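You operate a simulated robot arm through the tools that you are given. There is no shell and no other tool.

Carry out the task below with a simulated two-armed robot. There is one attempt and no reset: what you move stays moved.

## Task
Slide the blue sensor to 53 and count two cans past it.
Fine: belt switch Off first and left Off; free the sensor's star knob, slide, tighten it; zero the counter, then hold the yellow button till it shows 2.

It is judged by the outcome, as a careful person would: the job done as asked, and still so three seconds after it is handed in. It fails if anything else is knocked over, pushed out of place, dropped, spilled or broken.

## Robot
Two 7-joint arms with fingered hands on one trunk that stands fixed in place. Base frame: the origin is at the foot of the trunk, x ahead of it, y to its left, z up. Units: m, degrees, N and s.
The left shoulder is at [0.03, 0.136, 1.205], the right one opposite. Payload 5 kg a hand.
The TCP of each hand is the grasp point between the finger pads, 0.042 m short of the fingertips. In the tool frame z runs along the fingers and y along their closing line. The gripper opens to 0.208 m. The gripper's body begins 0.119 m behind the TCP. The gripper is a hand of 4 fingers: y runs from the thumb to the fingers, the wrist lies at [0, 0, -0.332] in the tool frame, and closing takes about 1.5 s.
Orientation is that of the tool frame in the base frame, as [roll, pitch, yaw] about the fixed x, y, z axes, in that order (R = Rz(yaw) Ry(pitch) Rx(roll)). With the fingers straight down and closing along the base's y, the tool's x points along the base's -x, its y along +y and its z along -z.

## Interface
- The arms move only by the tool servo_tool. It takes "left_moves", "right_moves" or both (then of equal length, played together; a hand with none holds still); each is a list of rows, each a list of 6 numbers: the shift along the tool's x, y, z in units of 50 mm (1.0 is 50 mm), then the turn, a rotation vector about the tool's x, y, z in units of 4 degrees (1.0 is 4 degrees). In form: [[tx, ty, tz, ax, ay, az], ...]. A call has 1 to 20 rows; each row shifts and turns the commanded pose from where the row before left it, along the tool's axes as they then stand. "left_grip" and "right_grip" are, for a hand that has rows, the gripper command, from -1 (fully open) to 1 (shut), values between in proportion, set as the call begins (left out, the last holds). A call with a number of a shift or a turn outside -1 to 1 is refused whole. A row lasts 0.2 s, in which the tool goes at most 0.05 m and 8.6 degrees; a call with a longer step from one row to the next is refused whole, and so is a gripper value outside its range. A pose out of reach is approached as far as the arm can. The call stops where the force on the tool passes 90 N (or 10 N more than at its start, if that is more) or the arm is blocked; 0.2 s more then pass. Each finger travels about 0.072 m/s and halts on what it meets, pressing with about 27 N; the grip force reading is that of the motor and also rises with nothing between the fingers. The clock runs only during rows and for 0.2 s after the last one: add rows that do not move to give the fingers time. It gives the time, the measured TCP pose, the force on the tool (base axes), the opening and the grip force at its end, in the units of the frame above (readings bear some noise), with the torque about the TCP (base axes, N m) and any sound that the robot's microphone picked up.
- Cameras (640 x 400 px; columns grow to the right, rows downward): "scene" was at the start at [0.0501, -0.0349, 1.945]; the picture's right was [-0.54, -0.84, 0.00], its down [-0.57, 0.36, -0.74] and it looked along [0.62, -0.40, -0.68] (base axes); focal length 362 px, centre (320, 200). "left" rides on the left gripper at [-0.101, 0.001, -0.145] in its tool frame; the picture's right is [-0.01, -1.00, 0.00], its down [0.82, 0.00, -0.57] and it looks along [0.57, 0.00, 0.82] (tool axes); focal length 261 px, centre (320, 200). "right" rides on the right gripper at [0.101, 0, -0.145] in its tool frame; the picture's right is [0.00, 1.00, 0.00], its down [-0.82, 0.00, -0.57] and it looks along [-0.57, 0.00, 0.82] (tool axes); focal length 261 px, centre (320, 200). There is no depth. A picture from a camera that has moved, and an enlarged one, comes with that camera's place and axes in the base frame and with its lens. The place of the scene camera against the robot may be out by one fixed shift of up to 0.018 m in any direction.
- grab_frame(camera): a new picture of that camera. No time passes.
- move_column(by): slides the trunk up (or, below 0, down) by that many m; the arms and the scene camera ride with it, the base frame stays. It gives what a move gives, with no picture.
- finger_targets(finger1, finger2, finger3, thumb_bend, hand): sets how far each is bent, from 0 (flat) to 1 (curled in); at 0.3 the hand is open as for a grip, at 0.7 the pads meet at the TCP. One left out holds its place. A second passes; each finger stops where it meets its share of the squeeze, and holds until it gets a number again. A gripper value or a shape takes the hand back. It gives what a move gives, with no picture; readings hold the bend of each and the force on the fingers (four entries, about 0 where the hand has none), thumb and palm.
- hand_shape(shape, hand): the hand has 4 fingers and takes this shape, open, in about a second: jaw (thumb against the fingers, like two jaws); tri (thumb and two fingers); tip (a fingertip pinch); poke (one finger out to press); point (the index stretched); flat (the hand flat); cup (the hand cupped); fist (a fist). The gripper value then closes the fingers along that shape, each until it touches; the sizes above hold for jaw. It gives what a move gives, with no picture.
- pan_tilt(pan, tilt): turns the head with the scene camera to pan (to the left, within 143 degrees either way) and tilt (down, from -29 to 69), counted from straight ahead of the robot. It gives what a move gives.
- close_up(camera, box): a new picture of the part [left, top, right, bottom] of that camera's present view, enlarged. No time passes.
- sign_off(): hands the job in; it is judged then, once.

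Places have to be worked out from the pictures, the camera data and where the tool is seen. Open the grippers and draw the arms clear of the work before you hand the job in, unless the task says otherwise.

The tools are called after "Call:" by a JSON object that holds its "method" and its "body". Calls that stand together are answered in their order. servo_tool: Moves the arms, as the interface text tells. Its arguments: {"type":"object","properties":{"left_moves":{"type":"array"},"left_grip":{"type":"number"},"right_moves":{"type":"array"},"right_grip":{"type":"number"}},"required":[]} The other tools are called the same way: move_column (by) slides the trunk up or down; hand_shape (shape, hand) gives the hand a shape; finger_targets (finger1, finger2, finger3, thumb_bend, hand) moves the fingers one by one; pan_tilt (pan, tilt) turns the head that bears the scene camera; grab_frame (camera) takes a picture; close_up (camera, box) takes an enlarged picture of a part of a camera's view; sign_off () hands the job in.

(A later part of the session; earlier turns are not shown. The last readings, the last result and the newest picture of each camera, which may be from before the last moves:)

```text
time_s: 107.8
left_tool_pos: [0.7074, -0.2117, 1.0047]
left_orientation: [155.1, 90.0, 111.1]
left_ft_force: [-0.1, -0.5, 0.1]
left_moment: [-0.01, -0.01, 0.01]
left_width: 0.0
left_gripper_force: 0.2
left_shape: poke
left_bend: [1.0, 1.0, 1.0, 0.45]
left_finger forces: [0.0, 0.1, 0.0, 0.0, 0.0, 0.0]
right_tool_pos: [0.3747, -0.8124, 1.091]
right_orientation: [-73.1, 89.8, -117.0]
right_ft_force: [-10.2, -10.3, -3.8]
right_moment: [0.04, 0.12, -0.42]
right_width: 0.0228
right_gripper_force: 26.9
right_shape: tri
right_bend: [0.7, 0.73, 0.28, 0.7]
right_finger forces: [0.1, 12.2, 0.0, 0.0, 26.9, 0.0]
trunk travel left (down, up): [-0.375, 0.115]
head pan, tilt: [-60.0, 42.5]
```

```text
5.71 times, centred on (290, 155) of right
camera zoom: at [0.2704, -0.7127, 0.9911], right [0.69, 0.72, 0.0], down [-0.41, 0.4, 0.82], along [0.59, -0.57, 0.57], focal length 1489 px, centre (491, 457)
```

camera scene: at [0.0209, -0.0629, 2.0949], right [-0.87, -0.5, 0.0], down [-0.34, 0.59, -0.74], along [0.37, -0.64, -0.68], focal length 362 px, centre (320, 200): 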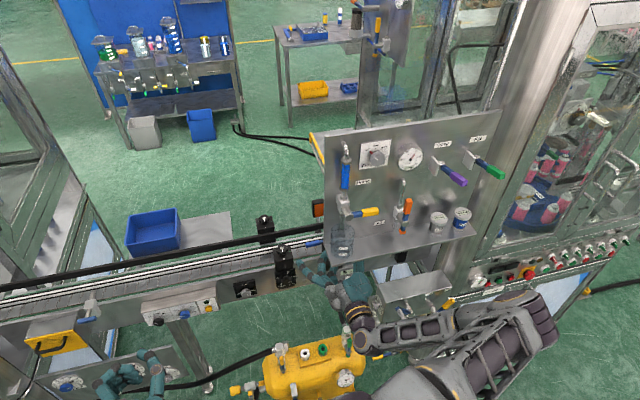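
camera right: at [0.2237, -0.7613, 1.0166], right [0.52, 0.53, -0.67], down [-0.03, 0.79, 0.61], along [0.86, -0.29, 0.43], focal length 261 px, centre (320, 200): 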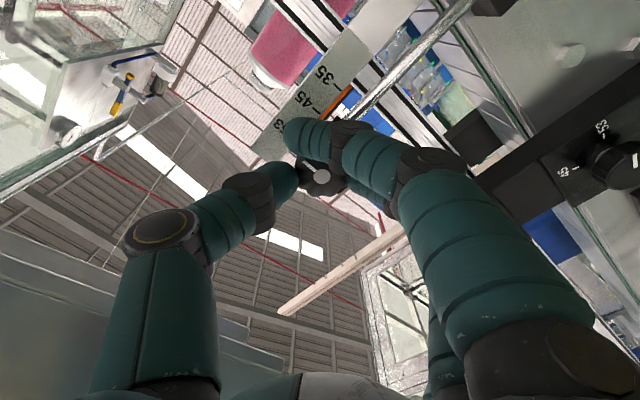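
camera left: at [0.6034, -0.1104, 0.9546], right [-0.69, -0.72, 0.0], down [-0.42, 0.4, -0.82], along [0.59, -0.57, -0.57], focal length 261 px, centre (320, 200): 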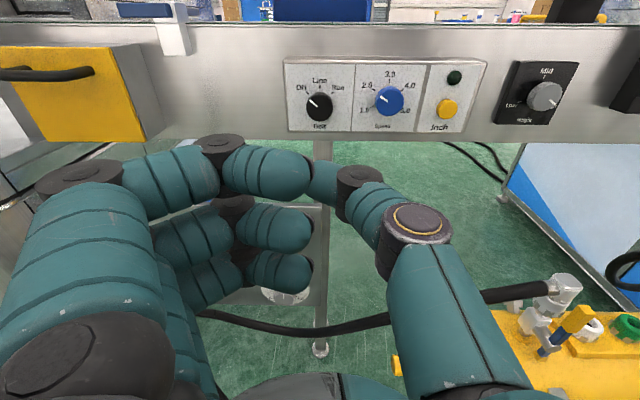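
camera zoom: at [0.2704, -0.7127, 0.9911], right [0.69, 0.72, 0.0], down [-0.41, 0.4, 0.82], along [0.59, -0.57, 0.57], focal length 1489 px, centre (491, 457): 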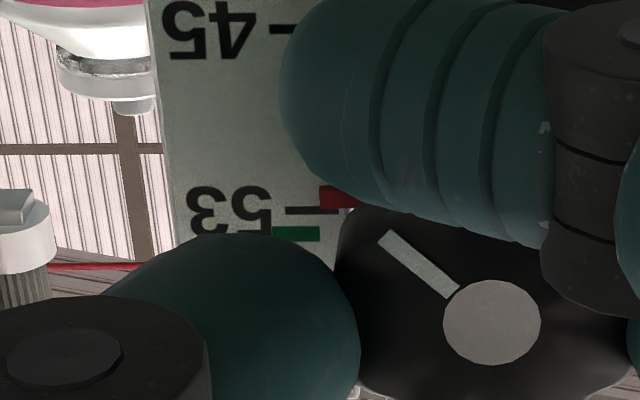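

The red pointer sits on the 53 tick (within about half a millimetre). Since the sensor crept when half-loose, I keep turning clockwise another 20° in this grip before releasing, watching the shelf clearance.

Call:
{"method": "servo_tool", "body": {"right_moves": [[0, 0, 0, 0, 0, 1], [0, 0, 0, 0, 0, 1], [0, 0, 0, 0, 0, 1], [0, 0, 0, 0, 0, 1], [0, 0, 0, 0, 0, 1], [0, 0, 0, 0, 0, 0]]}}

Call:
{"method": "grab_frame", "body": {"camera": "right"}}

Call:
{"method": "close_up", "body": {"camera": "right", "box": [220, 110, 340, 200]}}

Call:
{"method": "close_up", "body": {"camera": "scene", "box": [280, 210, 420, 330]}}

```text
time_s: 109.2
left_tool_pos: [0.7065, -0.2133, 1.0046]
left_orientation: [148.6, 89.9, 104.5]
left_ft_force: [-0.6, -0.9, 0.2]
left_moment: [-0.01, 0.02, -0.01]
left_width: 0.0
left_gripper_force: 0.1
left_shape: poke
left_bend: [1.0, 1.0, 1.0, 0.45]
left_finger forces: [0.1, 0.1, 0.0, 0.1, 0.0, 0.0]
right_tool_pos: [0.3747, -0.8126, 1.0911]
right_orientation: [89.8, 70.2, 45.7]
right_ft_force: [-13.7, -8.5, -2.9]
right_moment: [0.06, 0.14, -0.5]
right_width: 0.0231
right_gripper_force: 27.5
right_shape: tri
right_bend: [0.7, 0.73, 0.28, 0.7]
right_finger forces: [0.1, 12.6, 0.0, 0.1, 29.5, 0.0]
trunk travel left (down, up): [-0.375, 0.115]
head pan, tilt: [-60.0, 42.5]
```

```text
taken
camera right: at [0.2944, -0.6882, 0.9971], right [0.65, 0.68, 0.34], down [-0.61, 0.2, 0.77], along [0.45, -0.71, 0.54], focal length 261 px, centre (320, 200)
```

right: 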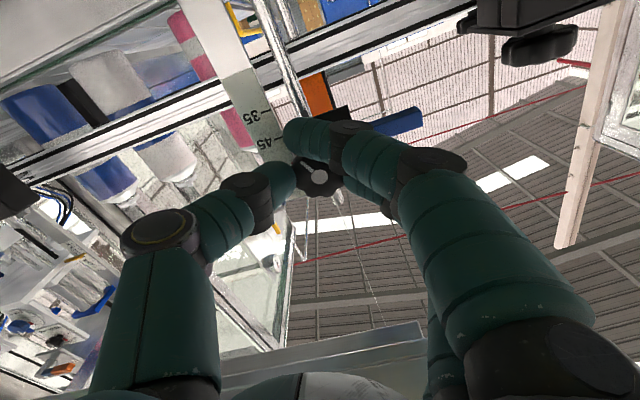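

```text
4.44 times, centred on (280, 155) of right
camera zoom: at [0.2944, -0.6882, 0.9971], right [0.65, 0.68, 0.34], down [-0.61, 0.2, 0.77], along [0.45, -0.71, 0.54], focal length 1158 px, centre (498, 400)
```

zoom: 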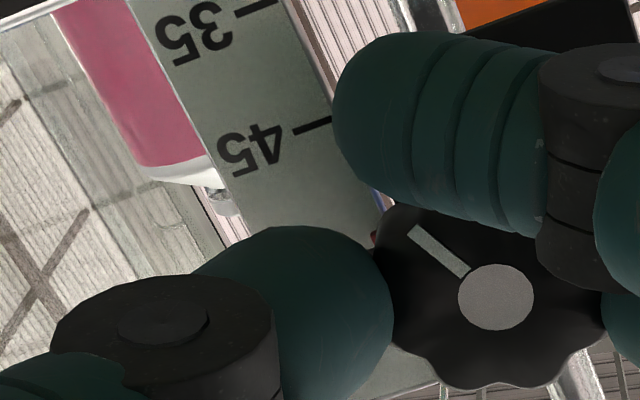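

```text
3.33 times, centred on (350, 270) of scene
camera zoom: at [0.0198, -0.0636, 2.0948], right [-0.87, -0.5, 0.0], down [-0.34, 0.59, -0.74], along [0.37, -0.64, -0.68], focal length 1207 px, centre (220, -33)
```

zoom: 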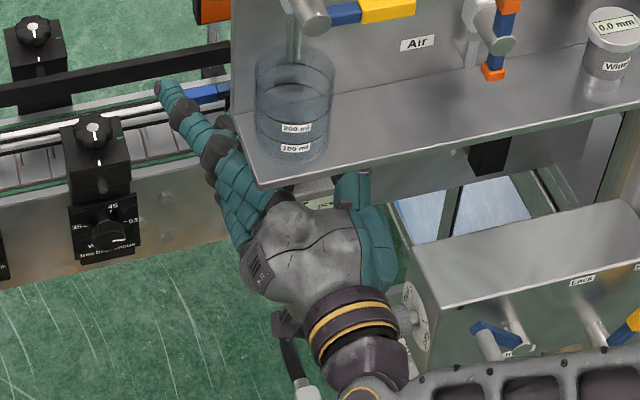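

No contact with the shelf and the grip is firm. I turn 12° more clockwise so the clamp is nearly tight before I release.

Call:
{"method": "servo_tool", "body": {"right_moves": [[0, 0, 0, 0, 0, 1], [0, 0, 0, 0, 0, 1], [0, 0, 0, 0, 0, 1], [0, 0, 0, 0, 0, 0]]}}

Call:
{"method": "grab_frame", "body": {"camera": "right"}}

Call:
{"method": "close_up", "body": {"camera": "scene", "box": [280, 210, 420, 330]}}

```text
time_s: 110.2
left_tool_pos: [0.7071, -0.2136, 1.0053]
left_orientation: [149.0, 89.9, 105.0]
left_ft_force: [0.3, -0.4, 0.2]
left_moment: [-0.02, -0.02, 0.01]
left_width: 0.0001
left_gripper_force: 0.1
left_shape: poke
left_bend: [1.0, 1.0, 1.0, 0.45]
left_finger forces: [0.0, 0.1, 0.0, 0.1, 0.0, 0.1]
right_tool_pos: [0.3738, -0.8129, 1.0924]
right_orientation: [89.9, 58.2, 45.9]
right_ft_force: [-13.2, -12.7, -3.3]
right_moment: [0.02, 0.12, -0.61]
right_width: 0.0232
right_gripper_force: 27.3
right_shape: tri
right_bend: [0.7, 0.73, 0.28, 0.7]
right_finger forces: [0.0, 12.8, 0.0, 0.1, 28.8, 0.1]
trunk travel left (down, up): [-0.375, 0.115]
head pan, tilt: [-60.0, 42.5]
```

```text
taken
camera right: at [0.3074, -0.6745, 1.0061], right [0.59, 0.61, 0.53], down [-0.71, 0.08, 0.69], along [0.38, -0.79, 0.49], focal length 261 px, centre (320, 200)
```

right: 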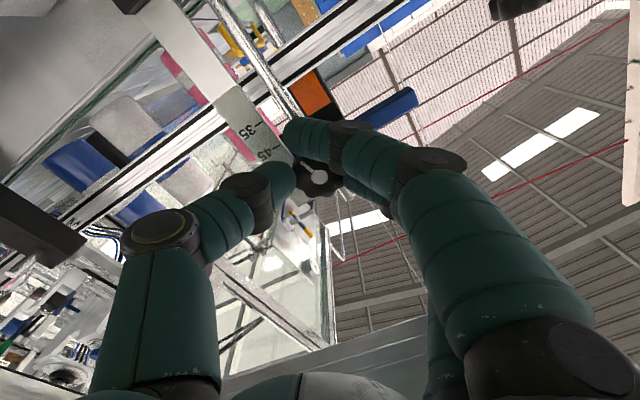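

```text
3.33 times, centred on (350, 270) of scene
camera zoom: at [0.02, -0.064, 2.0948], right [-0.87, -0.5, 0.0], down [-0.34, 0.59, -0.74], along [0.37, -0.64, -0.68], focal length 1207 px, centre (220, -33)
```

zoom: 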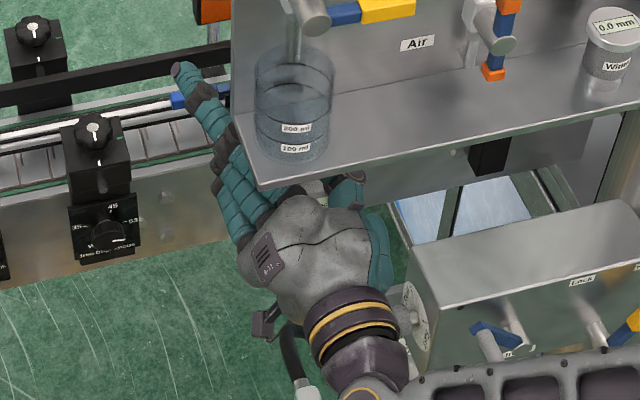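

Now I release with a small opening only, so the flared third finger stays clear of the shelf end.

Call:
{"method": "servo_tool", "body": {"right_moves": [[0, 0, 0, 0, 0, 0], [0, 0, 0, 0, 0, 0], [0, 0, 0, 0, 0, 0]], "right_grip": 0.6}}

Call:
{"method": "close_up", "body": {"camera": "right", "box": [200, 60, 440, 240]}}

```text
time_s: 111.0
left_tool_pos: [0.7076, -0.212, 1.0034]
left_orientation: [176.7, 89.9, 132.8]
left_ft_force: [0.4, -0.4, -0.4]
left_moment: [0.03, 0.03, -0.01]
left_width: 0.0003
left_gripper_force: 0.1
left_shape: poke
left_bend: [1.0, 1.0, 1.0, 0.45]
left_finger forces: [0.0, 0.0, 0.1, 0.0, 0.0, 0.1]
right_tool_pos: [0.377, -0.8098, 1.0913]
right_orientation: [89.9, 58.2, 46.1]
right_ft_force: [-0.6, -1.9, -2.2]
right_moment: [0.08, 0.07, -0.02]
right_width: 0.0429
right_gripper_force: 0.0
right_shape: tri
right_bend: [0.73, 0.73, 0.06, 0.7]
right_finger forces: [0.1, 0.0, 0.0, 0.1, 2.1, 0.1]
trunk travel left (down, up): [-0.375, 0.115]
head pan, tilt: [-60.0, 42.5]
```

```text
2.22 times, centred on (320, 150) of right
camera zoom: at [0.3096, -0.6723, 1.0065], right [0.59, 0.61, 0.53], down [-0.71, 0.08, 0.69], along [0.38, -0.79, 0.49], focal length 579 px, centre (320, 311)
```

zoom: 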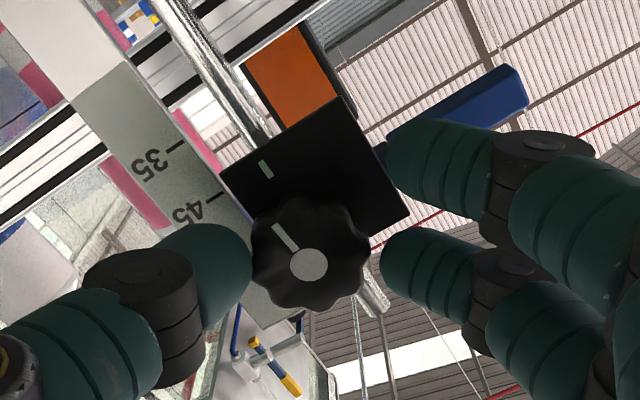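

The pointer is only about 15° short of the white tight mark. I centre the open fingers, rotate the hand back to level, and check the sensor height.

Call:
{"method": "servo_tool", "body": {"right_moves": [[0, -0.04, 0, 0, 0, 0], [0, 0, 0, 0, 0, -1], [0, 0, 0, 0, 0, -1], [0, 0, 0, 0, 0, -1], [0, 0, 0, 0, 0, -1], [0, 0, 0, 0, 0, -1], [0, 0, 0, 0, 0, -1], [0, 0, 0, 0, 0, -1], [0, 0, 0, 0, 0, -1], [0, 0, 0, 0, 0, 0]], "right_grip": 0.5}}

Call:
{"method": "close_up", "body": {"camera": "right", "box": [200, 90, 440, 240]}}

Call:
{"method": "close_up", "body": {"camera": "right", "box": [240, 110, 360, 200]}}

```text
time_s: 113.2
left_tool_pos: [0.7081, -0.2115, 1.0044]
left_orientation: [-179.8, 89.9, 136.2]
left_ft_force: [-0.4, 1.1, 0.0]
left_moment: [-0.01, 0.04, -0.02]
left_width: 0.0
left_gripper_force: 0.1
left_shape: poke
left_bend: [1.0, 1.0, 1.0, 0.45]
left_finger forces: [0.0, 0.1, 0.0, 0.0, 0.1, 0.1]
right_tool_pos: [0.3731, -0.8132, 1.0898]
right_orientation: [-79.6, 89.7, -123.4]
right_ft_force: [-0.1, 0.3, 0.5]
right_moment: [0.0, -0.04, 0.01]
right_width: 0.0513
right_gripper_force: 0.0
right_shape: tri
right_bend: [0.73, 0.73, 0.06, 0.7]
right_finger forces: [0.1, 0.0, 0.1, 0.0, 0.0, 0.0]
trunk travel left (down, up): [-0.375, 0.115]
head pan, tilt: [-60.0, 42.5]
```

```text
2.67 times, centred on (320, 165) of right
camera zoom: at [0.2694, -0.7133, 0.9898], right [0.69, 0.72, 0.0], down [-0.41, 0.4, 0.82], along [0.59, -0.57, 0.57], focal length 695 px, centre (320, 293)
```

zoom: 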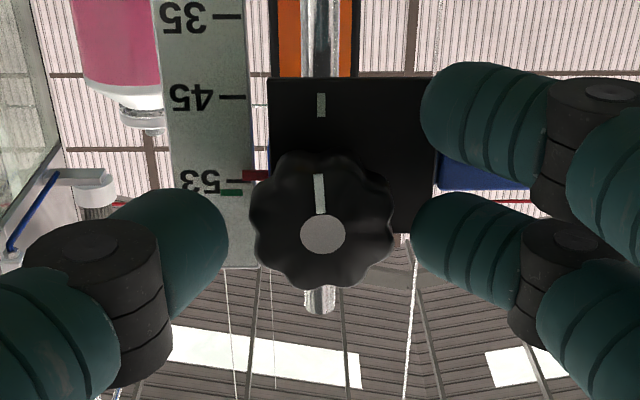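

```text
4.44 times, centred on (300, 155) of right
camera zoom: at [0.2694, -0.7133, 0.9898], right [0.69, 0.72, 0.0], down [-0.41, 0.4, 0.82], along [0.59, -0.57, 0.57], focal length 1158 px, centre (409, 400)
```

zoom: 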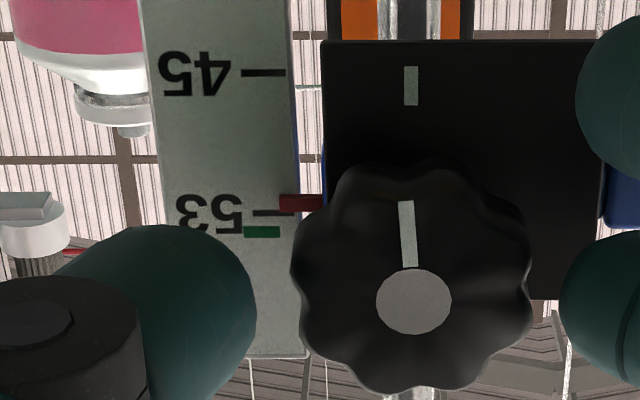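

The knob is back at its tight mark, but the red pointer reads about 1.7 mm below the 53 tick, so I'll correct it: grip at +32°, loosen within one grip, raise slightly, re-tighten. First I rotate the open hand to +32°.

Call:
{"method": "servo_tool", "body": {"right_moves": [[0, 0, 0, 0, 0, 1], [0, 0, 0, 0, 0, 1], [0, 0, 0, 0, 0, 1], [0, 0, 0, 0, 0, 1], [0, 0, 0, 0, 0, 1], [0, 0, 0, 0, 0, 1], [0, 0, 0, 0, 0, 1], [0, 0, 0, 0, 0, 0]]}}

Call:
{"method": "servo_tool", "body": {"right_moves": [[0, 0, 0, 0, 0, 0], [0, 0, 0, 0, 0, 0], [0, 0, 0, 0, 0, 0], [0, 0, 0, 0, 0, 0]], "right_grip": 1}}

Call:
{"method": "close_up", "body": {"camera": "right", "box": [200, 60, 440, 240]}}

```text
time_s: 115.0
left_tool_pos: [0.7079, -0.2116, 1.0038]
left_orientation: [-177.7, 90.0, 138.3]
left_ft_force: [-0.2, 0.1, 1.1]
left_moment: [0.04, -0.03, -0.01]
left_width: 0.0001
left_gripper_force: 0.1
left_shape: poke
left_bend: [1.0, 1.0, 1.0, 0.45]
left_finger forces: [0.1, 0.1, 0.0, 0.0, 0.1, 0.0]
right_tool_pos: [0.3741, -0.8152, 1.0903]
right_orientation: [90.0, 62.1, 46.0]
right_ft_force: [0.3, -0.2, -0.5]
right_moment: [0.02, -0.02, 0.0]
right_width: 0.0516
right_gripper_force: 0.0
right_shape: tri
right_bend: [0.73, 0.73, 0.06, 0.7]
right_finger forces: [0.1, 0.0, 0.0, 0.0, 0.0, 0.0]
trunk travel left (down, up): [-0.375, 0.115]
head pan, tilt: [-60.0, 42.5]
```

```text
time_s: 116.0
left_tool_pos: [0.708, -0.2112, 1.0043]
left_orientation: [172.3, 89.8, 128.3]
left_ft_force: [-0.8, -0.4, 0.7]
left_moment: [-0.05, -0.08, 0.01]
left_width: 0.0
left_gripper_force: 0.0
left_shape: poke
left_bend: [1.0, 1.0, 1.0, 0.45]
left_finger forces: [0.0, 0.0, 0.0, 0.0, 0.0, 0.0]
right_tool_pos: [0.3732, -0.8149, 1.0909]
right_orientation: [90.0, 62.3, 45.9]
right_ft_force: [-2.3, -6.2, -3.4]
right_moment: [0.03, 0.01, -0.07]
right_width: 0.0223
right_gripper_force: 27.8
right_shape: tri
right_bend: [0.7, 0.73, 0.24, 0.7]
right_finger forces: [0.0, 15.4, 0.0, 0.0, 21.5, 0.0]
trunk travel left (down, up): [-0.375, 0.115]
head pan, tilt: [-60.0, 42.5]
```

```text
2.22 times, centred on (320, 150) of right
camera zoom: at [0.3031, -0.681, 1.0016], right [0.61, 0.63, 0.47], down [-0.68, 0.12, 0.72], along [0.4, -0.76, 0.5], focal length 579 px, centre (320, 311)
```

zoom: 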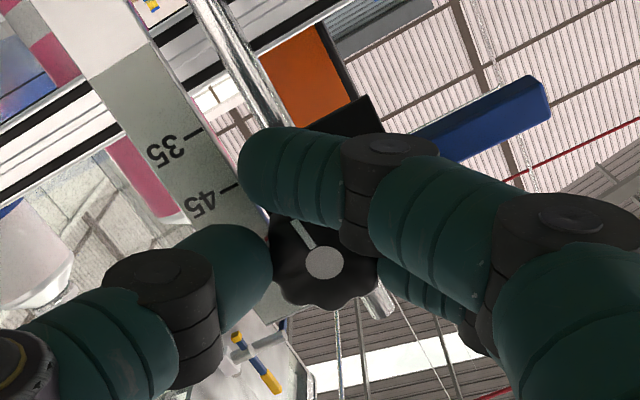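

Gripped at the tight position. I loosen 60° in this grip.

Call:
{"method": "servo_tool", "body": {"right_moves": [[0, 0, 0, 0, 0, -1], [0, 0, 0, 0, 0, -1], [0, 0, 0, 0, 0, -1], [0, 0, 0, 0, 0, -1], [0, 0, 0, 0, 0, -1], [0, 0, 0, 0, 0, -1], [0, 0, 0, 0, 0, -1], [0, 0, 0, 0, 0, -1], [0, 0, 0, 0, 0, -1], [0, 0, 0, 0, 0, -1], [0, 0, 0, 0, 0, -1], [0, 0, 0, 0, 0, -1], [0, 0, 0, 0, 0, -1], [0, 0, 0, 0, 0, -1], [0, 0, 0, 0, 0, -1], [0, 0, 0, 0, 0, 0]]}}

Call:
{"method": "close_up", "body": {"camera": "right", "box": [200, 60, 440, 240]}}

```text
time_s: 119.5
left_tool_pos: [0.7074, -0.212, 1.0029]
left_orientation: [169.1, 89.9, 125.0]
left_ft_force: [-0.2, -0.9, -0.1]
left_moment: [0.03, -0.01, -0.02]
left_width: 0.0
left_gripper_force: 0.0
left_shape: poke
left_bend: [1.0, 1.0, 1.0, 0.45]
left_finger forces: [0.0, 0.0, 0.0, 0.0, 0.0, 0.0]
right_tool_pos: [0.3751, -0.8141, 1.0908]
right_orientation: [-90.0, 57.6, -133.9]
right_ft_force: [1.3, -10.0, -5.1]
right_moment: [0.15, 0.13, -0.1]
right_width: 0.0216
right_gripper_force: 27.0
right_shape: tri
right_bend: [0.7, 0.72, 0.28, 0.7]
right_finger forces: [0.1, 15.9, 0.0, 0.0, 18.4, 0.0]
trunk travel left (down, up): [-0.375, 0.115]
head pan, tilt: [-60.0, 42.5]
```

```text
2.22 times, centred on (320, 150) of right
camera zoom: at [0.2332, -0.7523, 1.0053], right [0.59, 0.61, -0.53], down [-0.11, 0.71, 0.7], along [0.8, -0.35, 0.48], focal length 579 px, centre (320, 311)
```

zoom: 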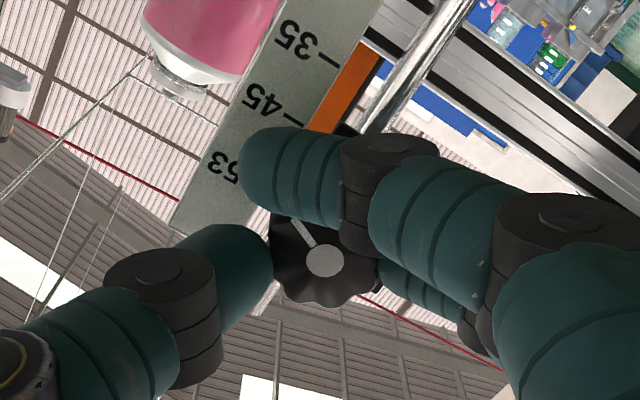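

Loosened about 57°. I raise the hand 2.5 mm, then turn clockwise 32° to level to read the pointer.

Call:
{"method": "servo_tool", "body": {"right_moves": [[-0.0212, -0.0133, 0, 0, 0, 0], [-0.0212, -0.0133, 0, 0, 0, 0], [0, 0, 0, 0, 0, 0], [0, 0, 0, 0, 0, 1], [0, 0, 0, 0, 0, 1], [0, 0, 0, 0, 0, 1], [0, 0, 0, 0, 0, 1], [0, 0, 0, 0, 0, 1], [0, 0, 0, 0, 0, 1], [0, 0, 0, 0, 0, 1], [0, 0, 0, 0, 0, 1], [0, 0, 0, 0, 0, 0]]}}

Call:
{"method": "close_up", "body": {"camera": "right", "box": [240, 110, 360, 200]}}

```text
time_s: 122.0
left_tool_pos: [0.7078, -0.2124, 1.0036]
left_orientation: [164.2, 89.9, 120.3]
left_ft_force: [-0.1, 0.4, 0.1]
left_moment: [0.02, -0.02, 0.02]
left_width: 0.0
left_gripper_force: 0.2
left_shape: poke
left_bend: [1.0, 1.0, 1.0, 0.45]
left_finger forces: [0.0, 0.1, 0.0, 0.0, 0.0, 0.0]
right_tool_pos: [0.3741, -0.8138, 1.0918]
right_orientation: [-87.0, 89.8, -130.9]
right_ft_force: [-1.1, -16.0, -2.2]
right_moment: [-0.02, 0.07, -0.28]
right_width: 0.0212
right_gripper_force: 27.5
right_shape: tri
right_bend: [0.7, 0.72, 0.28, 0.7]
right_finger forces: [0.0, 12.5, 0.0, 0.1, 23.0, 0.1]
trunk travel left (down, up): [-0.375, 0.115]
head pan, tilt: [-60.0, 42.5]
```

```text
4.44 times, centred on (300, 155) of right
camera zoom: at [0.2698, -0.7137, 0.9919], right [0.7, 0.72, 0.0], down [-0.41, 0.4, 0.82], along [0.59, -0.57, 0.57], focal length 1158 px, centre (409, 400)
```

zoom: 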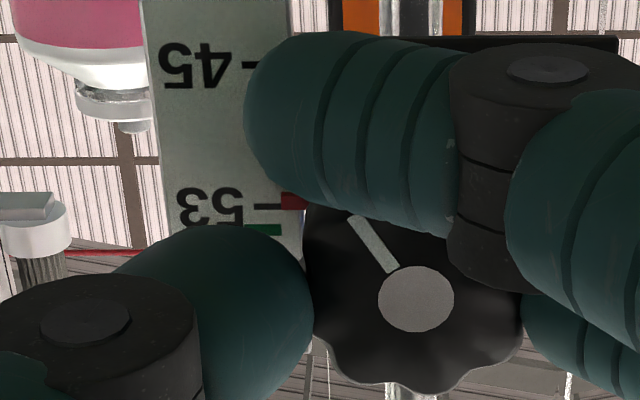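

The pointer is now only about 0.6 mm low. I make one more small correction: loosen 24°, lift about 1 mm, and turn back to read.

Call:
{"method": "servo_tool", "body": {"right_moves": [[0, 0, 0, 0, 0, -1], [0, 0, 0, 0, 0, -1], [0, 0, 0, 0, 0, -1], [0, 0, 0, 0, 0, -1], [0, 0, 0, 0, 0, -1], [0, 0, 0, 0, 0, -1], [-0.0201, -0.009, 0, 0, 0, 0], [0, 0, 0, 0, 0, 0], [0, 0, 0, 0, 0, 1], [0, 0, 0, 0, 0, 1], [0, 0, 0, 0, 0, 1], [0, 0, 0, 0, 0, 1], [0, 0, 0, 0, 0, 1], [0, 0, 0, 0, 0, 1], [0, 0, 0, 0, 0, 0]]}}

Call:
{"method": "close_up", "body": {"camera": "right", "box": [240, 110, 360, 200]}}

```text
time_s: 125.2
left_tool_pos: [0.7079, -0.2125, 1.0052]
left_orientation: [168.2, 89.9, 124.2]
left_ft_force: [-0.4, 0.9, -1.0]
left_moment: [-0.04, 0.0, -0.01]
left_width: 0.0001
left_gripper_force: 0.1
left_shape: poke
left_bend: [1.0, 1.0, 1.0, 0.45]
left_finger forces: [0.1, 0.0, 0.0, 0.0, 0.0, 0.0]
right_tool_pos: [0.3734, -0.8146, 1.0939]
right_orientation: [-82.1, 89.8, -126.1]
right_ft_force: [0.3, -11.0, -2.8]
right_moment: [0.04, 0.12, -0.13]
right_width: 0.0213
right_gripper_force: 26.2
right_shape: tri
right_bend: [0.7, 0.72, 0.28, 0.7]
right_finger forces: [0.0, 14.3, 0.1, 0.0, 21.0, 0.1]
trunk travel left (down, up): [-0.375, 0.115]
head pan, tilt: [-60.0, 42.5]
```

```text
4.44 times, centred on (300, 155) of right
camera zoom: at [0.2697, -0.7142, 0.9932], right [0.69, 0.72, 0.0], down [-0.41, 0.4, 0.82], along [0.59, -0.57, 0.57], focal length 1158 px, centre (409, 400)
```

zoom: 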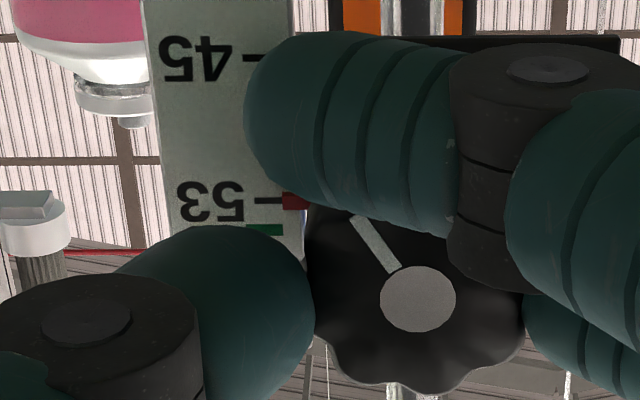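

The pointer is now on the 53 tick within half a millimetre. I tighten: turn clockwise 32°.

Call:
{"method": "servo_tool", "body": {"right_moves": [[0, 0, 0, 0, 0, 1], [0, 0, 0, 0, 0, 1], [0, 0, 0, 0, 0, 1], [0, 0, 0, 0, 0, 1], [0, 0, 0, 0, 0, 1], [0, 0, 0, 0, 0, 1], [0, 0, 0, 0, 0, 1], [0, 0, 0, 0, 0, 1], [0, 0, 0, 0, 0, 0]]}}

Call:
{"method": "close_up", "body": {"camera": "right", "box": [200, 60, 440, 240]}}

```text
time_s: 127.2
left_tool_pos: [0.7068, -0.2122, 1.0027]
left_orientation: [163.9, 89.8, 119.9]
left_ft_force: [0.6, 0.1, -0.1]
left_moment: [0.02, 0.01, -0.02]
left_width: 0.0001
left_gripper_force: 0.1
left_shape: poke
left_bend: [1.0, 1.0, 1.0, 0.45]
left_finger forces: [0.0, 0.1, 0.0, 0.0, 0.0, 0.0]
right_tool_pos: [0.3743, -0.8136, 1.094]
right_orientation: [90.1, 58.2, 46.0]
right_ft_force: [-2.3, -13.0, -10.6]
right_moment: [0.18, 0.24, -0.25]
right_width: 0.0213
right_gripper_force: 26.5
right_shape: tri
right_bend: [0.7, 0.72, 0.28, 0.7]
right_finger forces: [0.0, 11.6, 0.0, 0.1, 25.4, 0.0]
trunk travel left (down, up): [-0.375, 0.115]
head pan, tilt: [-60.0, 42.5]
```

```text
2.22 times, centred on (320, 150) of right
camera zoom: at [0.307, -0.6752, 1.0088], right [0.59, 0.61, 0.53], down [-0.71, 0.08, 0.7], along [0.38, -0.79, 0.48], focal length 579 px, centre (320, 311)
```

zoom: 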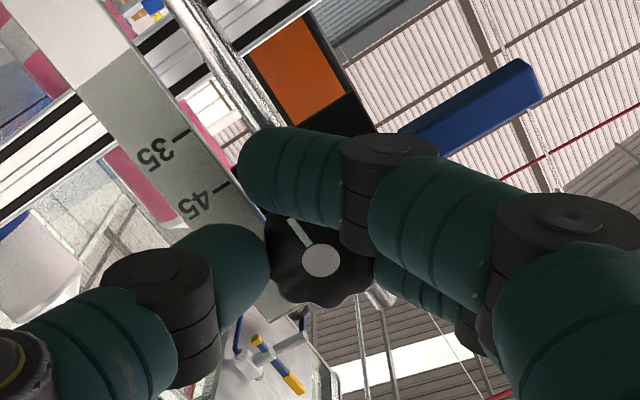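

I release with a small opening, and rotate the open hand back to level to verify both the knob and the sensor height.

Call:
{"method": "servo_tool", "body": {"right_moves": [[0, 0, 0, 0, 0, 0], [0, 0, 0, 0, 0, 0], [0, 0, 0, 0, 0, 0]], "right_grip": 0.5}}

Call:
{"method": "servo_tool", "body": {"right_moves": [[0, 0, 0, 0, 0, -1], [0, 0, 0, 0, 0, -1], [0, 0, 0, 0, 0, -1], [0, 0, 0, 0, 0, -1], [0, 0, 0, 0, 0, -1], [0, 0, 0, 0, 0, -1], [0, 0, 0, 0, 0, -1], [0, 0, 0, 0, 0, -1], [0, 0, 0, 0, 0, 0]]}}

Call:
{"method": "close_up", "body": {"camera": "right", "box": [240, 110, 360, 200]}}

```text
time_s: 128.1
left_tool_pos: [0.7073, -0.2109, 1.0045]
left_orientation: [179.8, 90.0, 135.8]
left_ft_force: [0.4, -0.2, 0.0]
left_moment: [0.01, 0.0, 0.05]
left_width: 0.0
left_gripper_force: 0.1
left_shape: poke
left_bend: [1.0, 1.0, 1.0, 0.45]
left_finger forces: [0.1, 0.1, 0.0, 0.1, 0.0, 0.1]
right_tool_pos: [0.3738, -0.8119, 1.0968]
right_orientation: [89.8, 58.3, 45.9]
right_ft_force: [0.3, 0.2, 0.2]
right_moment: [0.03, -0.04, -0.01]
right_width: 0.0514
right_gripper_force: 0.0
right_shape: tri
right_bend: [0.73, 0.73, 0.06, 0.7]
right_finger forces: [0.0, 0.0, 0.1, 0.0, 0.0, 0.0]
trunk travel left (down, up): [-0.375, 0.115]
head pan, tilt: [-60.0, 42.5]
```

```text
time_s: 130.1
left_tool_pos: [0.7071, -0.2119, 1.0044]
left_orientation: [-179.0, 89.9, 137.2]
left_ft_force: [0.5, 0.8, 0.5]
left_moment: [0.01, -0.02, 0.01]
left_width: 0.0
left_gripper_force: 0.0
left_shape: poke
left_bend: [1.0, 1.0, 1.0, 0.45]
left_finger forces: [0.1, 0.1, 0.0, 0.0, 0.0, 0.0]
right_tool_pos: [0.3738, -0.8134, 1.0938]
right_orientation: [-78.6, 89.8, -122.7]
right_ft_force: [0.0, -0.2, 0.3]
right_moment: [-0.01, -0.01, -0.01]
right_width: 0.0513
right_gripper_force: 0.0
right_shape: tri
right_bend: [0.73, 0.73, 0.06, 0.7]
right_finger forces: [0.0, 0.0, 0.1, 0.0, 0.0, 0.0]
trunk travel left (down, up): [-0.375, 0.115]
head pan, tilt: [-60.0, 42.5]
```

```text
4.44 times, centred on (300, 155) of right
camera zoom: at [0.2702, -0.7132, 0.9937], right [0.69, 0.72, 0.0], down [-0.41, 0.4, 0.82], along [0.59, -0.57, 0.57], focal length 1158 px, centre (409, 400)
```

zoom: 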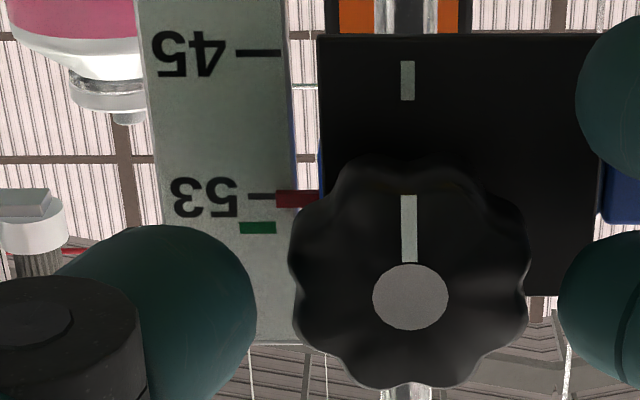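

The red pointer is right on 53 and the knob's pointer is on the white tight tick. I now back the right hand straight out 13 cm and take a verification picture.

Call:
{"method": "servo_tool", "body": {"right_moves": [[0, 0, -0.3, 0, 0, 0], [0, 0, -0.5, 0, 0, 0], [0, 0, -0.6, 0, 0, 0], [0, 0, -0.6, 0, 0, 0], [0, 0, -0.6, 0, 0, 0], [0, 0, 0, 0, 0, 0]]}}

Call:
{"method": "close_up", "body": {"camera": "right", "box": [256, 60, 416, 190]}}

Call:
{"method": "grab_frame", "body": {"camera": "right"}}

```text
time_s: 131.4
left_tool_pos: [0.7083, -0.2123, 1.0043]
left_orientation: [-177.3, 89.8, 139.0]
left_ft_force: [0.9, -0.7, 0.4]
left_moment: [-0.04, 0.0, -0.03]
left_width: 0.0002
left_gripper_force: 0.0
left_shape: poke
left_bend: [1.0, 1.0, 1.0, 0.45]
left_finger forces: [0.0, 0.0, 0.0, 0.1, 0.0, 0.0]
right_tool_pos: [0.2815, -0.7227, 1.0934]
right_orientation: [-83.8, 89.7, -127.7]
right_ft_force: [-1.2, 1.4, -0.5]
right_moment: [-0.01, 0.02, -0.02]
right_width: 0.0514
right_gripper_force: 0.0
right_shape: tri
right_bend: [0.73, 0.73, 0.05, 0.7]
right_finger forces: [0.1, 0.1, 0.0, 0.0, 0.0, 0.1]
trunk travel left (down, up): [-0.375, 0.115]
head pan, tilt: [-60.0, 42.5]
```

```text
3.08 times, centred on (336, 125) of right
camera zoom: at [0.1769, -0.6234, 0.9924], right [0.69, 0.72, 0.0], down [-0.41, 0.4, 0.82], along [0.59, -0.57, 0.57], focal length 802 px, centre (271, 431)
```

zoom: 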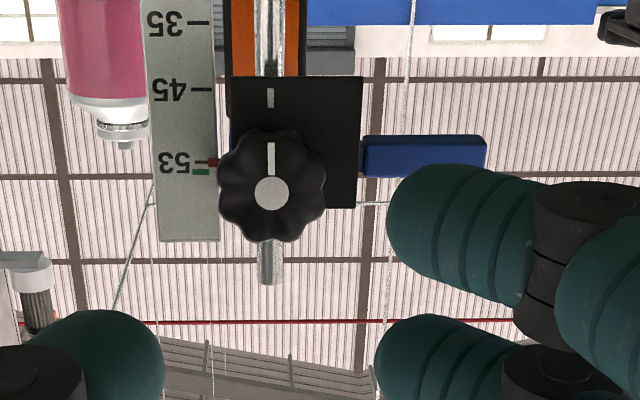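

```text
taken
camera right: at [0.1769, -0.6234, 0.9924], right [0.69, 0.72, 0.0], down [-0.41, 0.4, 0.82], along [0.59, -0.57, 0.57], focal length 261 px, centre (320, 200)
```

right: 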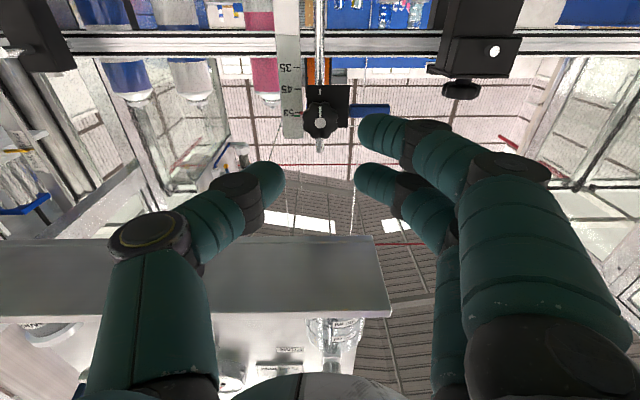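

The sensor is set at 53 and tight. Next the counter's Zero button, which triangulates to about (0.341, -0.881, 0.856). I put the right hand in poke shape and lower it in front of the counter, still 15 cm away.

Call:
{"method": "hand_shape", "body": {"shape": "poke", "hand": "right"}}

Call:
{"method": "servo_tool", "body": {"right_moves": [[0.5, -0.1, -0.15, 0, 0, 0], [0.5, -0.15, -0.15, 0, 0, 0], [0.5, -0.15, -0.15, 0, 0, 0], [0.5, -0.15, -0.1, 0, 0, 0], [0.5, -0.15, -0.1, 0, 0, 0], [0.5, -0.15, 0, 0, 0, 0], [0.5, -0.15, 0, 0, 0, 0], [0.5, -0.15, 0, 0, 0, 0], [0, 0, 0, 0, 0, 0]]}}

Call:
{"method": "grab_frame", "body": {"camera": "right"}}

Call:
{"method": "grab_frame", "body": {"camera": "scene"}}

```text
time_s: 132.3
left_tool_pos: [0.7076, -0.2124, 1.0041]
left_orientation: [-178.2, 89.9, 137.8]
left_ft_force: [0.2, -0.3, -0.4]
left_moment: [0.01, 0.02, 0.0]
left_width: 0.0
left_gripper_force: 0.0
left_shape: poke
left_bend: [1.0, 1.0, 1.0, 0.45]
left_finger forces: [0.0, 0.1, 0.0, 0.1, 0.0, 0.0]
right_tool_pos: [0.2792, -0.7226, 1.0929]
right_orientation: [-78.6, 89.7, -122.5]
right_ft_force: [0.8, -0.2, 0.2]
right_moment: [-0.02, -0.02, 0.01]
right_width: 0.0001
right_gripper_force: 0.2
right_shape: poke
right_bend: [1.0, 1.0, 1.0, 0.45]
right_finger forces: [0.1, 0.1, 0.0, 0.0, 0.1, 0.0]
trunk travel left (down, up): [-0.375, 0.115]
head pan, tilt: [-60.0, 42.5]
```

```text
time_s: 134.3
left_tool_pos: [0.7081, -0.2113, 1.0042]
left_orientation: [-174.2, 89.9, 142.0]
left_ft_force: [-0.1, -0.3, -0.7]
left_moment: [-0.03, -0.02, -0.02]
left_width: 0.0
left_gripper_force: 0.1
left_shape: poke
left_bend: [1.0, 1.0, 1.0, 0.45]
left_finger forces: [0.1, 0.0, 0.0, 0.1, 0.0, 0.0]
right_tool_pos: [0.2174, -0.7983, 1.0087]
right_orientation: [-107.8, 89.7, -151.8]
right_ft_force: [0.8, -0.4, 0.2]
right_moment: [0.03, 0.02, -0.02]
right_width: 0.0
right_gripper_force: 0.1
right_shape: poke
right_bend: [1.0, 1.0, 1.0, 0.45]
right_finger forces: [0.1, 0.1, 0.0, 0.1, 0.0, 0.0]
right hand out of reach, approached as far as the arm can: row 2, 3, 4, 5, 6, 7, 8
trunk travel left (down, up): [-0.375, 0.115]
head pan, tilt: [-60.0, 42.5]
```

```text
taken
camera right: at [0.1131, -0.6993, 0.9082], right [0.69, 0.72, 0.0], down [-0.41, 0.4, 0.82], along [0.59, -0.57, 0.57], focal length 261 px, centre (320, 200)
```

right: 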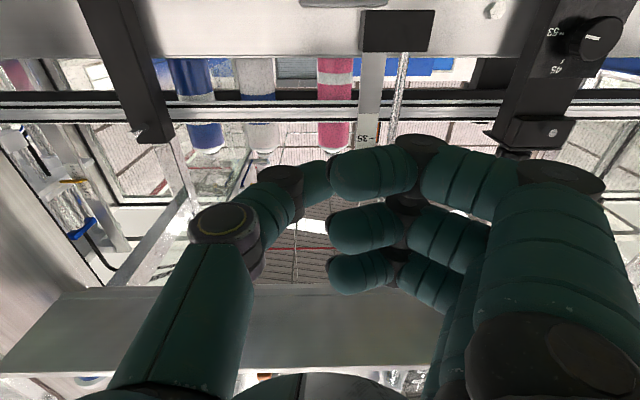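

```text
taken
camera scene: at [0.0214, -0.0617, 2.0949], right [-0.87, -0.5, 0.0], down [-0.34, 0.58, -0.74], along [0.37, -0.64, -0.68], focal length 362 px, centre (320, 200)
```

scene: 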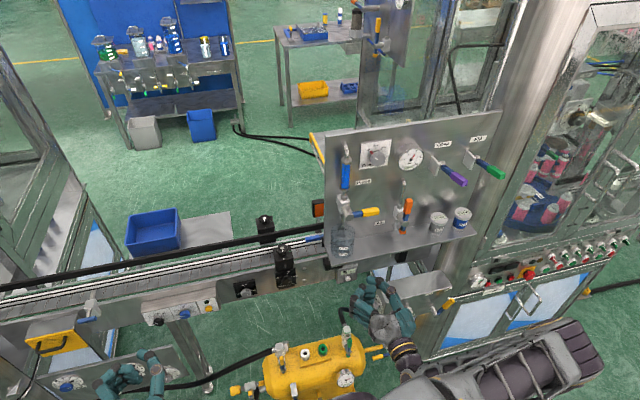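

The arm couldn't reach that low with the trunk raised; it stopped at z≈1.01. I bring the command back up into reach, then I'll lower the trunk instead.

Call:
{"method": "servo_tool", "body": {"right_moves": [[-0.6, 0, 0, 0, 0, 0], [-0.6, 0, 0, 0, 0, 0], [-0.6, 0, 0, 0, 0, 0], [-0.6, 0, 0, 0, 0, 0], [0, 0, 0, 0, 0, 0]]}}

Call:
{"method": "grab_frame", "body": {"camera": "right"}}

```text
time_s: 135.6
left_tool_pos: [0.7065, -0.212, 1.0039]
left_orientation: [174.4, 89.9, 130.3]
left_ft_force: [-0.4, 0.1, -0.9]
left_moment: [0.01, -0.02, 0.02]
left_width: 0.0
left_gripper_force: 0.0
left_shape: poke
left_bend: [1.0, 1.0, 1.0, 0.45]
left_finger forces: [0.1, 0.0, 0.0, 0.0, 0.1, 0.0]
right_tool_pos: [0.2152, -0.795, 1.1274]
right_orientation: [-81.2, 89.7, -125.0]
right_ft_force: [-0.1, -0.2, -0.5]
right_moment: [0.01, 0.0, 0.0]
right_width: 0.0
right_gripper_force: 0.0
right_shape: poke
right_bend: [1.0, 1.0, 1.0, 0.45]
right_finger forces: [0.1, 0.1, 0.0, 0.1, 0.1, 0.1]
trunk travel left (down, up): [-0.375, 0.115]
head pan, tilt: [-60.0, 42.5]
```

```text
taken
camera right: at [0.1112, -0.6954, 1.0266], right [0.69, 0.72, 0.0], down [-0.41, 0.4, 0.82], along [0.59, -0.57, 0.57], focal length 261 px, centre (320, 200)
```

right: 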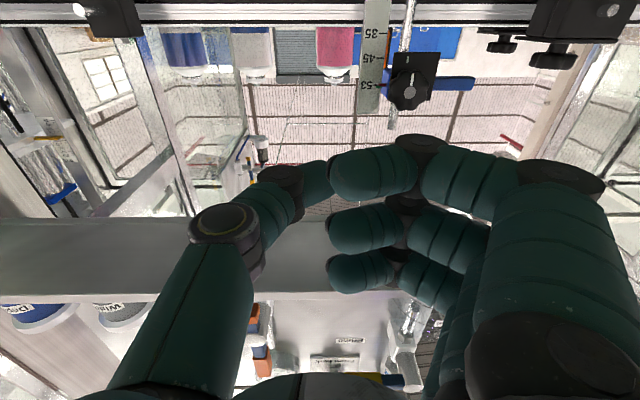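

The command follows the reached pose, good. I raise the left hand 15 cm and shift the right hand 2.5 cm left, so both stay clear when I lower the trunk.

Call:
{"method": "servo_tool", "body": {"left_moves": [[-0.6, 0, 0, 0, 0, 0], [-0.6, 0, 0, 0, 0, 0], [-0.6, 0, 0, 0, 0, 0], [-0.6, 0, 0, 0, 0, 0], [-0.6, 0, 0, 0, 0, 0], [0, 0, 0, 0, 0, 0]], "right_moves": [[0, 0.1, 0, 0, 0, 0], [0, 0.1, 0, 0, 0, 0], [0, 0.1, 0, 0, 0, 0], [0, 0.1, 0, 0, 0, 0], [0, 0.1, 0, 0, 0, 0], [0, 0, 0, 0, 0, 0]]}}

Call:
{"method": "move_column", "body": {"by": -0.15}}

Call:
{"method": "grab_frame", "body": {"camera": "right"}}

Call:
{"method": "grab_frame", "body": {"camera": "scene"}}

```text
time_s: 136.9
left_tool_pos: [0.7079, -0.2116, 1.1548]
left_orientation: [176.8, 90.0, 132.7]
left_ft_force: [0.4, -0.1, -0.5]
left_moment: [0.01, -0.05, 0.03]
left_width: 0.0001
left_gripper_force: 0.0
left_shape: poke
left_bend: [1.0, 1.0, 1.0, 0.45]
left_finger forces: [0.1, 0.0, 0.0, 0.0, 0.1, 0.0]
right_tool_pos: [0.2328, -0.7799, 1.1273]
right_orientation: [-77.2, 89.8, -121.3]
right_ft_force: [0.1, 0.0, -0.9]
right_moment: [-0.02, -0.03, -0.01]
right_width: 0.0
right_gripper_force: 0.1
right_shape: poke
right_bend: [1.0, 1.0, 1.0, 0.45]
right_finger forces: [0.0, 0.0, 0.0, 0.0, 0.0, 0.0]
trunk travel left (down, up): [-0.375, 0.115]
head pan, tilt: [-60.0, 42.5]
```

```text
time_s: 138.7
left_tool_pos: [0.7078, -0.2109, 1.0028]
left_orientation: [173.4, 89.9, 129.4]
left_ft_force: [-0.6, -0.8, 0.4]
left_moment: [0.02, 0.01, 0.02]
left_width: 0.0002
left_gripper_force: 0.0
left_shape: poke
left_bend: [1.0, 1.0, 1.0, 0.45]
left_finger forces: [0.1, 0.0, 0.0, 0.1, 0.0, 0.0]
right_tool_pos: [0.2319, -0.7789, 0.9782]
right_orientation: [-73.0, 89.7, -116.9]
right_ft_force: [-0.4, 0.0, -0.4]
right_moment: [-0.04, 0.03, 0.03]
right_width: 0.0004
right_gripper_force: 0.1
right_shape: poke
right_bend: [1.0, 1.0, 1.0, 0.45]
right_finger forces: [0.0, 0.0, 0.0, 0.0, 0.1, 0.0]
trunk travel left (down, up): [-0.225, 0.265]
head pan, tilt: [-60.0, 42.5]
```

```text
taken
camera right: at [0.129, -0.6791, 0.877], right [0.69, 0.72, 0.0], down [-0.41, 0.4, 0.82], along [0.59, -0.57, 0.57], focal length 261 px, centre (320, 200)
```

right: 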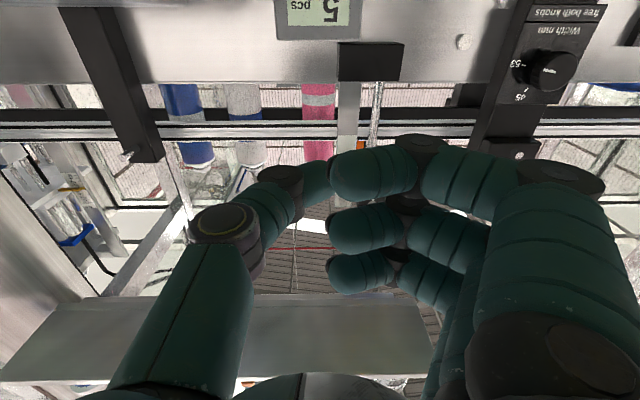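

```text
taken
camera scene: at [0.0213, -0.062, 1.9451], right [-0.87, -0.5, 0.0], down [-0.34, 0.58, -0.74], along [0.37, -0.64, -0.68], focal length 362 px, centre (320, 200)
```

scene: 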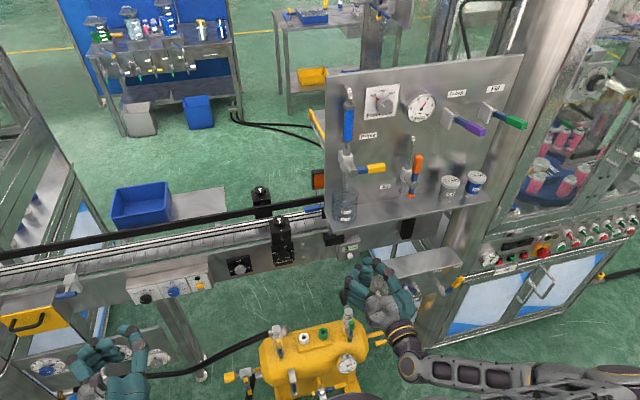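

Clear so far. I lower the trunk another 0.10 m, bringing the right hand level with the counter.

Call:
{"method": "move_column", "body": {"by": -0.1}}

Call:
{"method": "grab_frame", "body": {"camera": "right"}}

Call:
{"method": "grab_frame", "body": {"camera": "scene"}}

```text
time_s: 140.0
left_tool_pos: [0.709, -0.2113, 0.9045]
left_orientation: [170.8, 89.9, 126.8]
left_ft_force: [-0.4, 0.2, 0.9]
left_moment: [0.06, 0.04, -0.02]
left_width: 0.0
left_gripper_force: 0.1
left_shape: poke
left_bend: [1.0, 1.0, 1.0, 0.45]
left_finger forces: [0.0, 0.0, 0.0, 0.0, 0.0, 0.1]
right_tool_pos: [0.234, -0.7803, 0.8775]
right_orientation: [-71.9, 89.6, -115.9]
right_ft_force: [0.0, -0.2, 0.6]
right_moment: [-0.02, 0.01, 0.03]
right_width: 0.0002
right_gripper_force: 0.1
right_shape: poke
right_bend: [1.0, 1.0, 1.0, 0.45]
right_finger forces: [0.0, 0.0, 0.0, 0.0, 0.0, 0.0]
trunk travel left (down, up): [-0.125, 0.365]
head pan, tilt: [-60.0, 42.5]
```

```text
taken
camera right: at [0.129, -0.6791, 0.7771], right [0.69, 0.72, 0.0], down [-0.41, 0.4, 0.82], along [0.59, -0.57, 0.57], focal length 261 px, centre (320, 200)
```

right: 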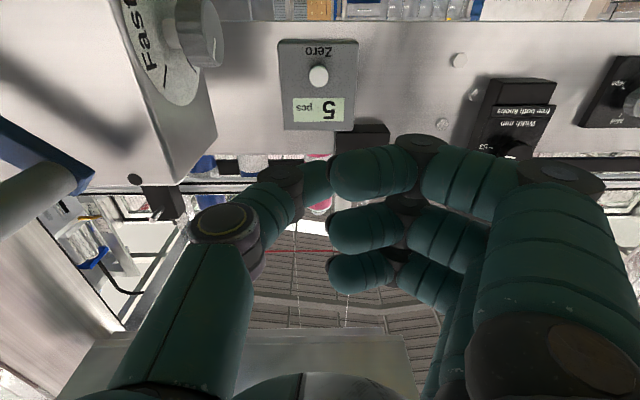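

```text
taken
camera scene: at [0.0212, -0.0619, 1.8451], right [-0.87, -0.5, 0.0], down [-0.34, 0.58, -0.74], along [0.37, -0.64, -0.68], focal length 362 px, centre (320, 200)
```

scene: 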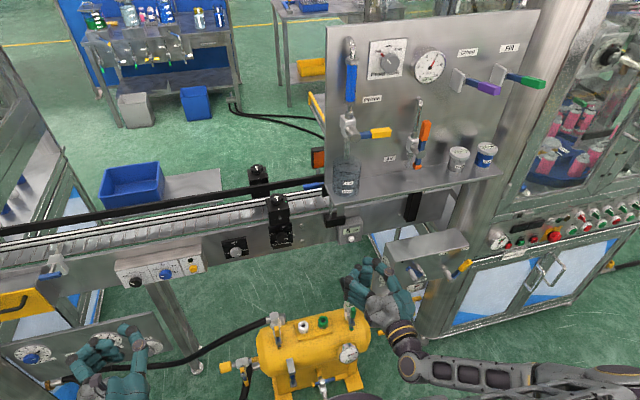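

The Zero button refines to n≈0.878, z≈0.828, straight ahead and 5 cm lower. To keep the thumb base off the Slow/Fast dial at right, I roll the hand 44° counter-clockwise before lowering.

Call:
{"method": "servo_tool", "body": {"right_moves": [[0, 0, 0, 0, 0, -1], [0, 0, 0, 0, 0, -1], [0, 0, 0, 0, 0, -1], [0, 0, 0, 0, 0, -1], [0, 0, 0, 0, 0, -1], [0, 0, 0, 0, 0, -1], [0, 0, 0, 0, 0, -1], [0, 0, 0, 0, 0, -1], [0, 0, 0, 0, 0, -1], [0, 0, 0, 0, 0, -1], [0, 0, 0, 0, 0, -1], [0, 0, 0, 0, 0, 0]]}}

Call:
{"method": "grab_frame", "body": {"camera": "right"}}

Call:
{"method": "close_up", "body": {"camera": "scene", "box": [300, 200, 480, 340]}}

```text
time_s: 142.6
left_tool_pos: [0.7081, -0.2114, 0.9039]
left_orientation: [-179.4, 89.9, 136.6]
left_ft_force: [0.0, 0.2, -0.5]
left_moment: [0.04, 0.01, 0.0]
left_width: 0.0002
left_gripper_force: 0.1
left_shape: poke
left_bend: [1.0, 1.0, 1.0, 0.45]
left_finger forces: [0.0, 0.0, 0.1, 0.0, 0.0, 0.1]
right_tool_pos: [0.2334, -0.7782, 0.8772]
right_orientation: [-89.9, 45.7, -133.9]
right_ft_force: [-0.3, 0.2, -0.1]
right_moment: [0.0, 0.01, -0.02]
right_width: 0.0002
right_gripper_force: 0.1
right_shape: poke
right_bend: [1.0, 1.0, 1.0, 0.45]
right_finger forces: [0.1, 0.1, 0.0, 0.0, 0.1, 0.0]
trunk travel left (down, up): [-0.125, 0.365]
head pan, tilt: [-60.0, 42.5]
```

```text
taken
camera right: at [0.0806, -0.7287, 0.805], right [0.5, 0.52, -0.7], down [-0.02, 0.81, 0.59], along [0.87, -0.28, 0.41], focal length 261 px, centre (320, 200)
```

right: 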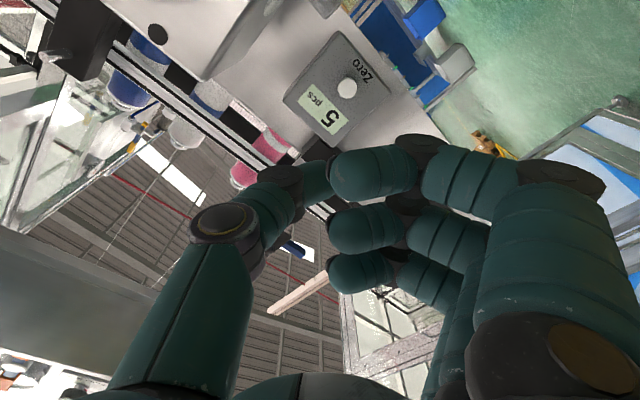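

```text
2.86 times, centred on (390, 270) of scene
camera zoom: at [0.0213, -0.062, 1.8449], right [-0.87, -0.5, 0.0], down [-0.34, 0.58, -0.74], along [0.37, -0.64, -0.68], focal length 1035 px, centre (120, 0)
```

zoom: 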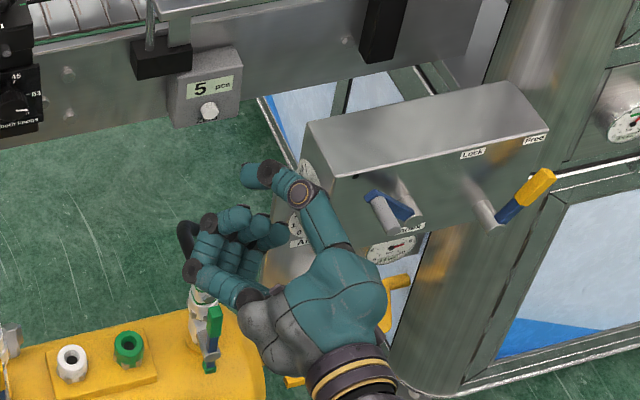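

I zoom in to see exactly where the poking tip is in the hand's own view.

Call:
{"method": "close_up", "body": {"camera": "right", "box": [230, 50, 430, 300]}}

```text
1.60 times, centred on (330, 175) of right
camera zoom: at [0.0806, -0.7287, 0.805], right [0.5, 0.52, -0.7], down [-0.02, 0.81, 0.59], along [0.87, -0.28, 0.41], focal length 417 px, centre (304, 240)
```

zoom: 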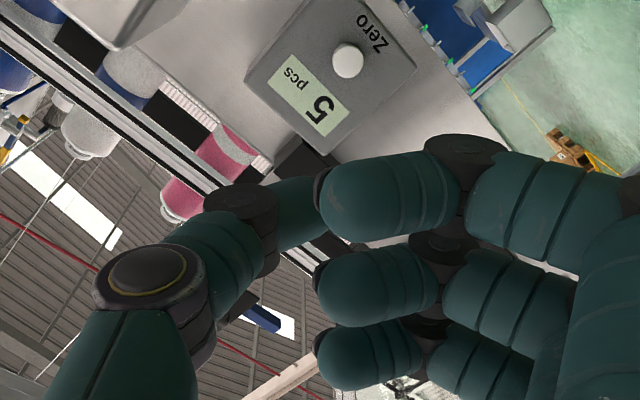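

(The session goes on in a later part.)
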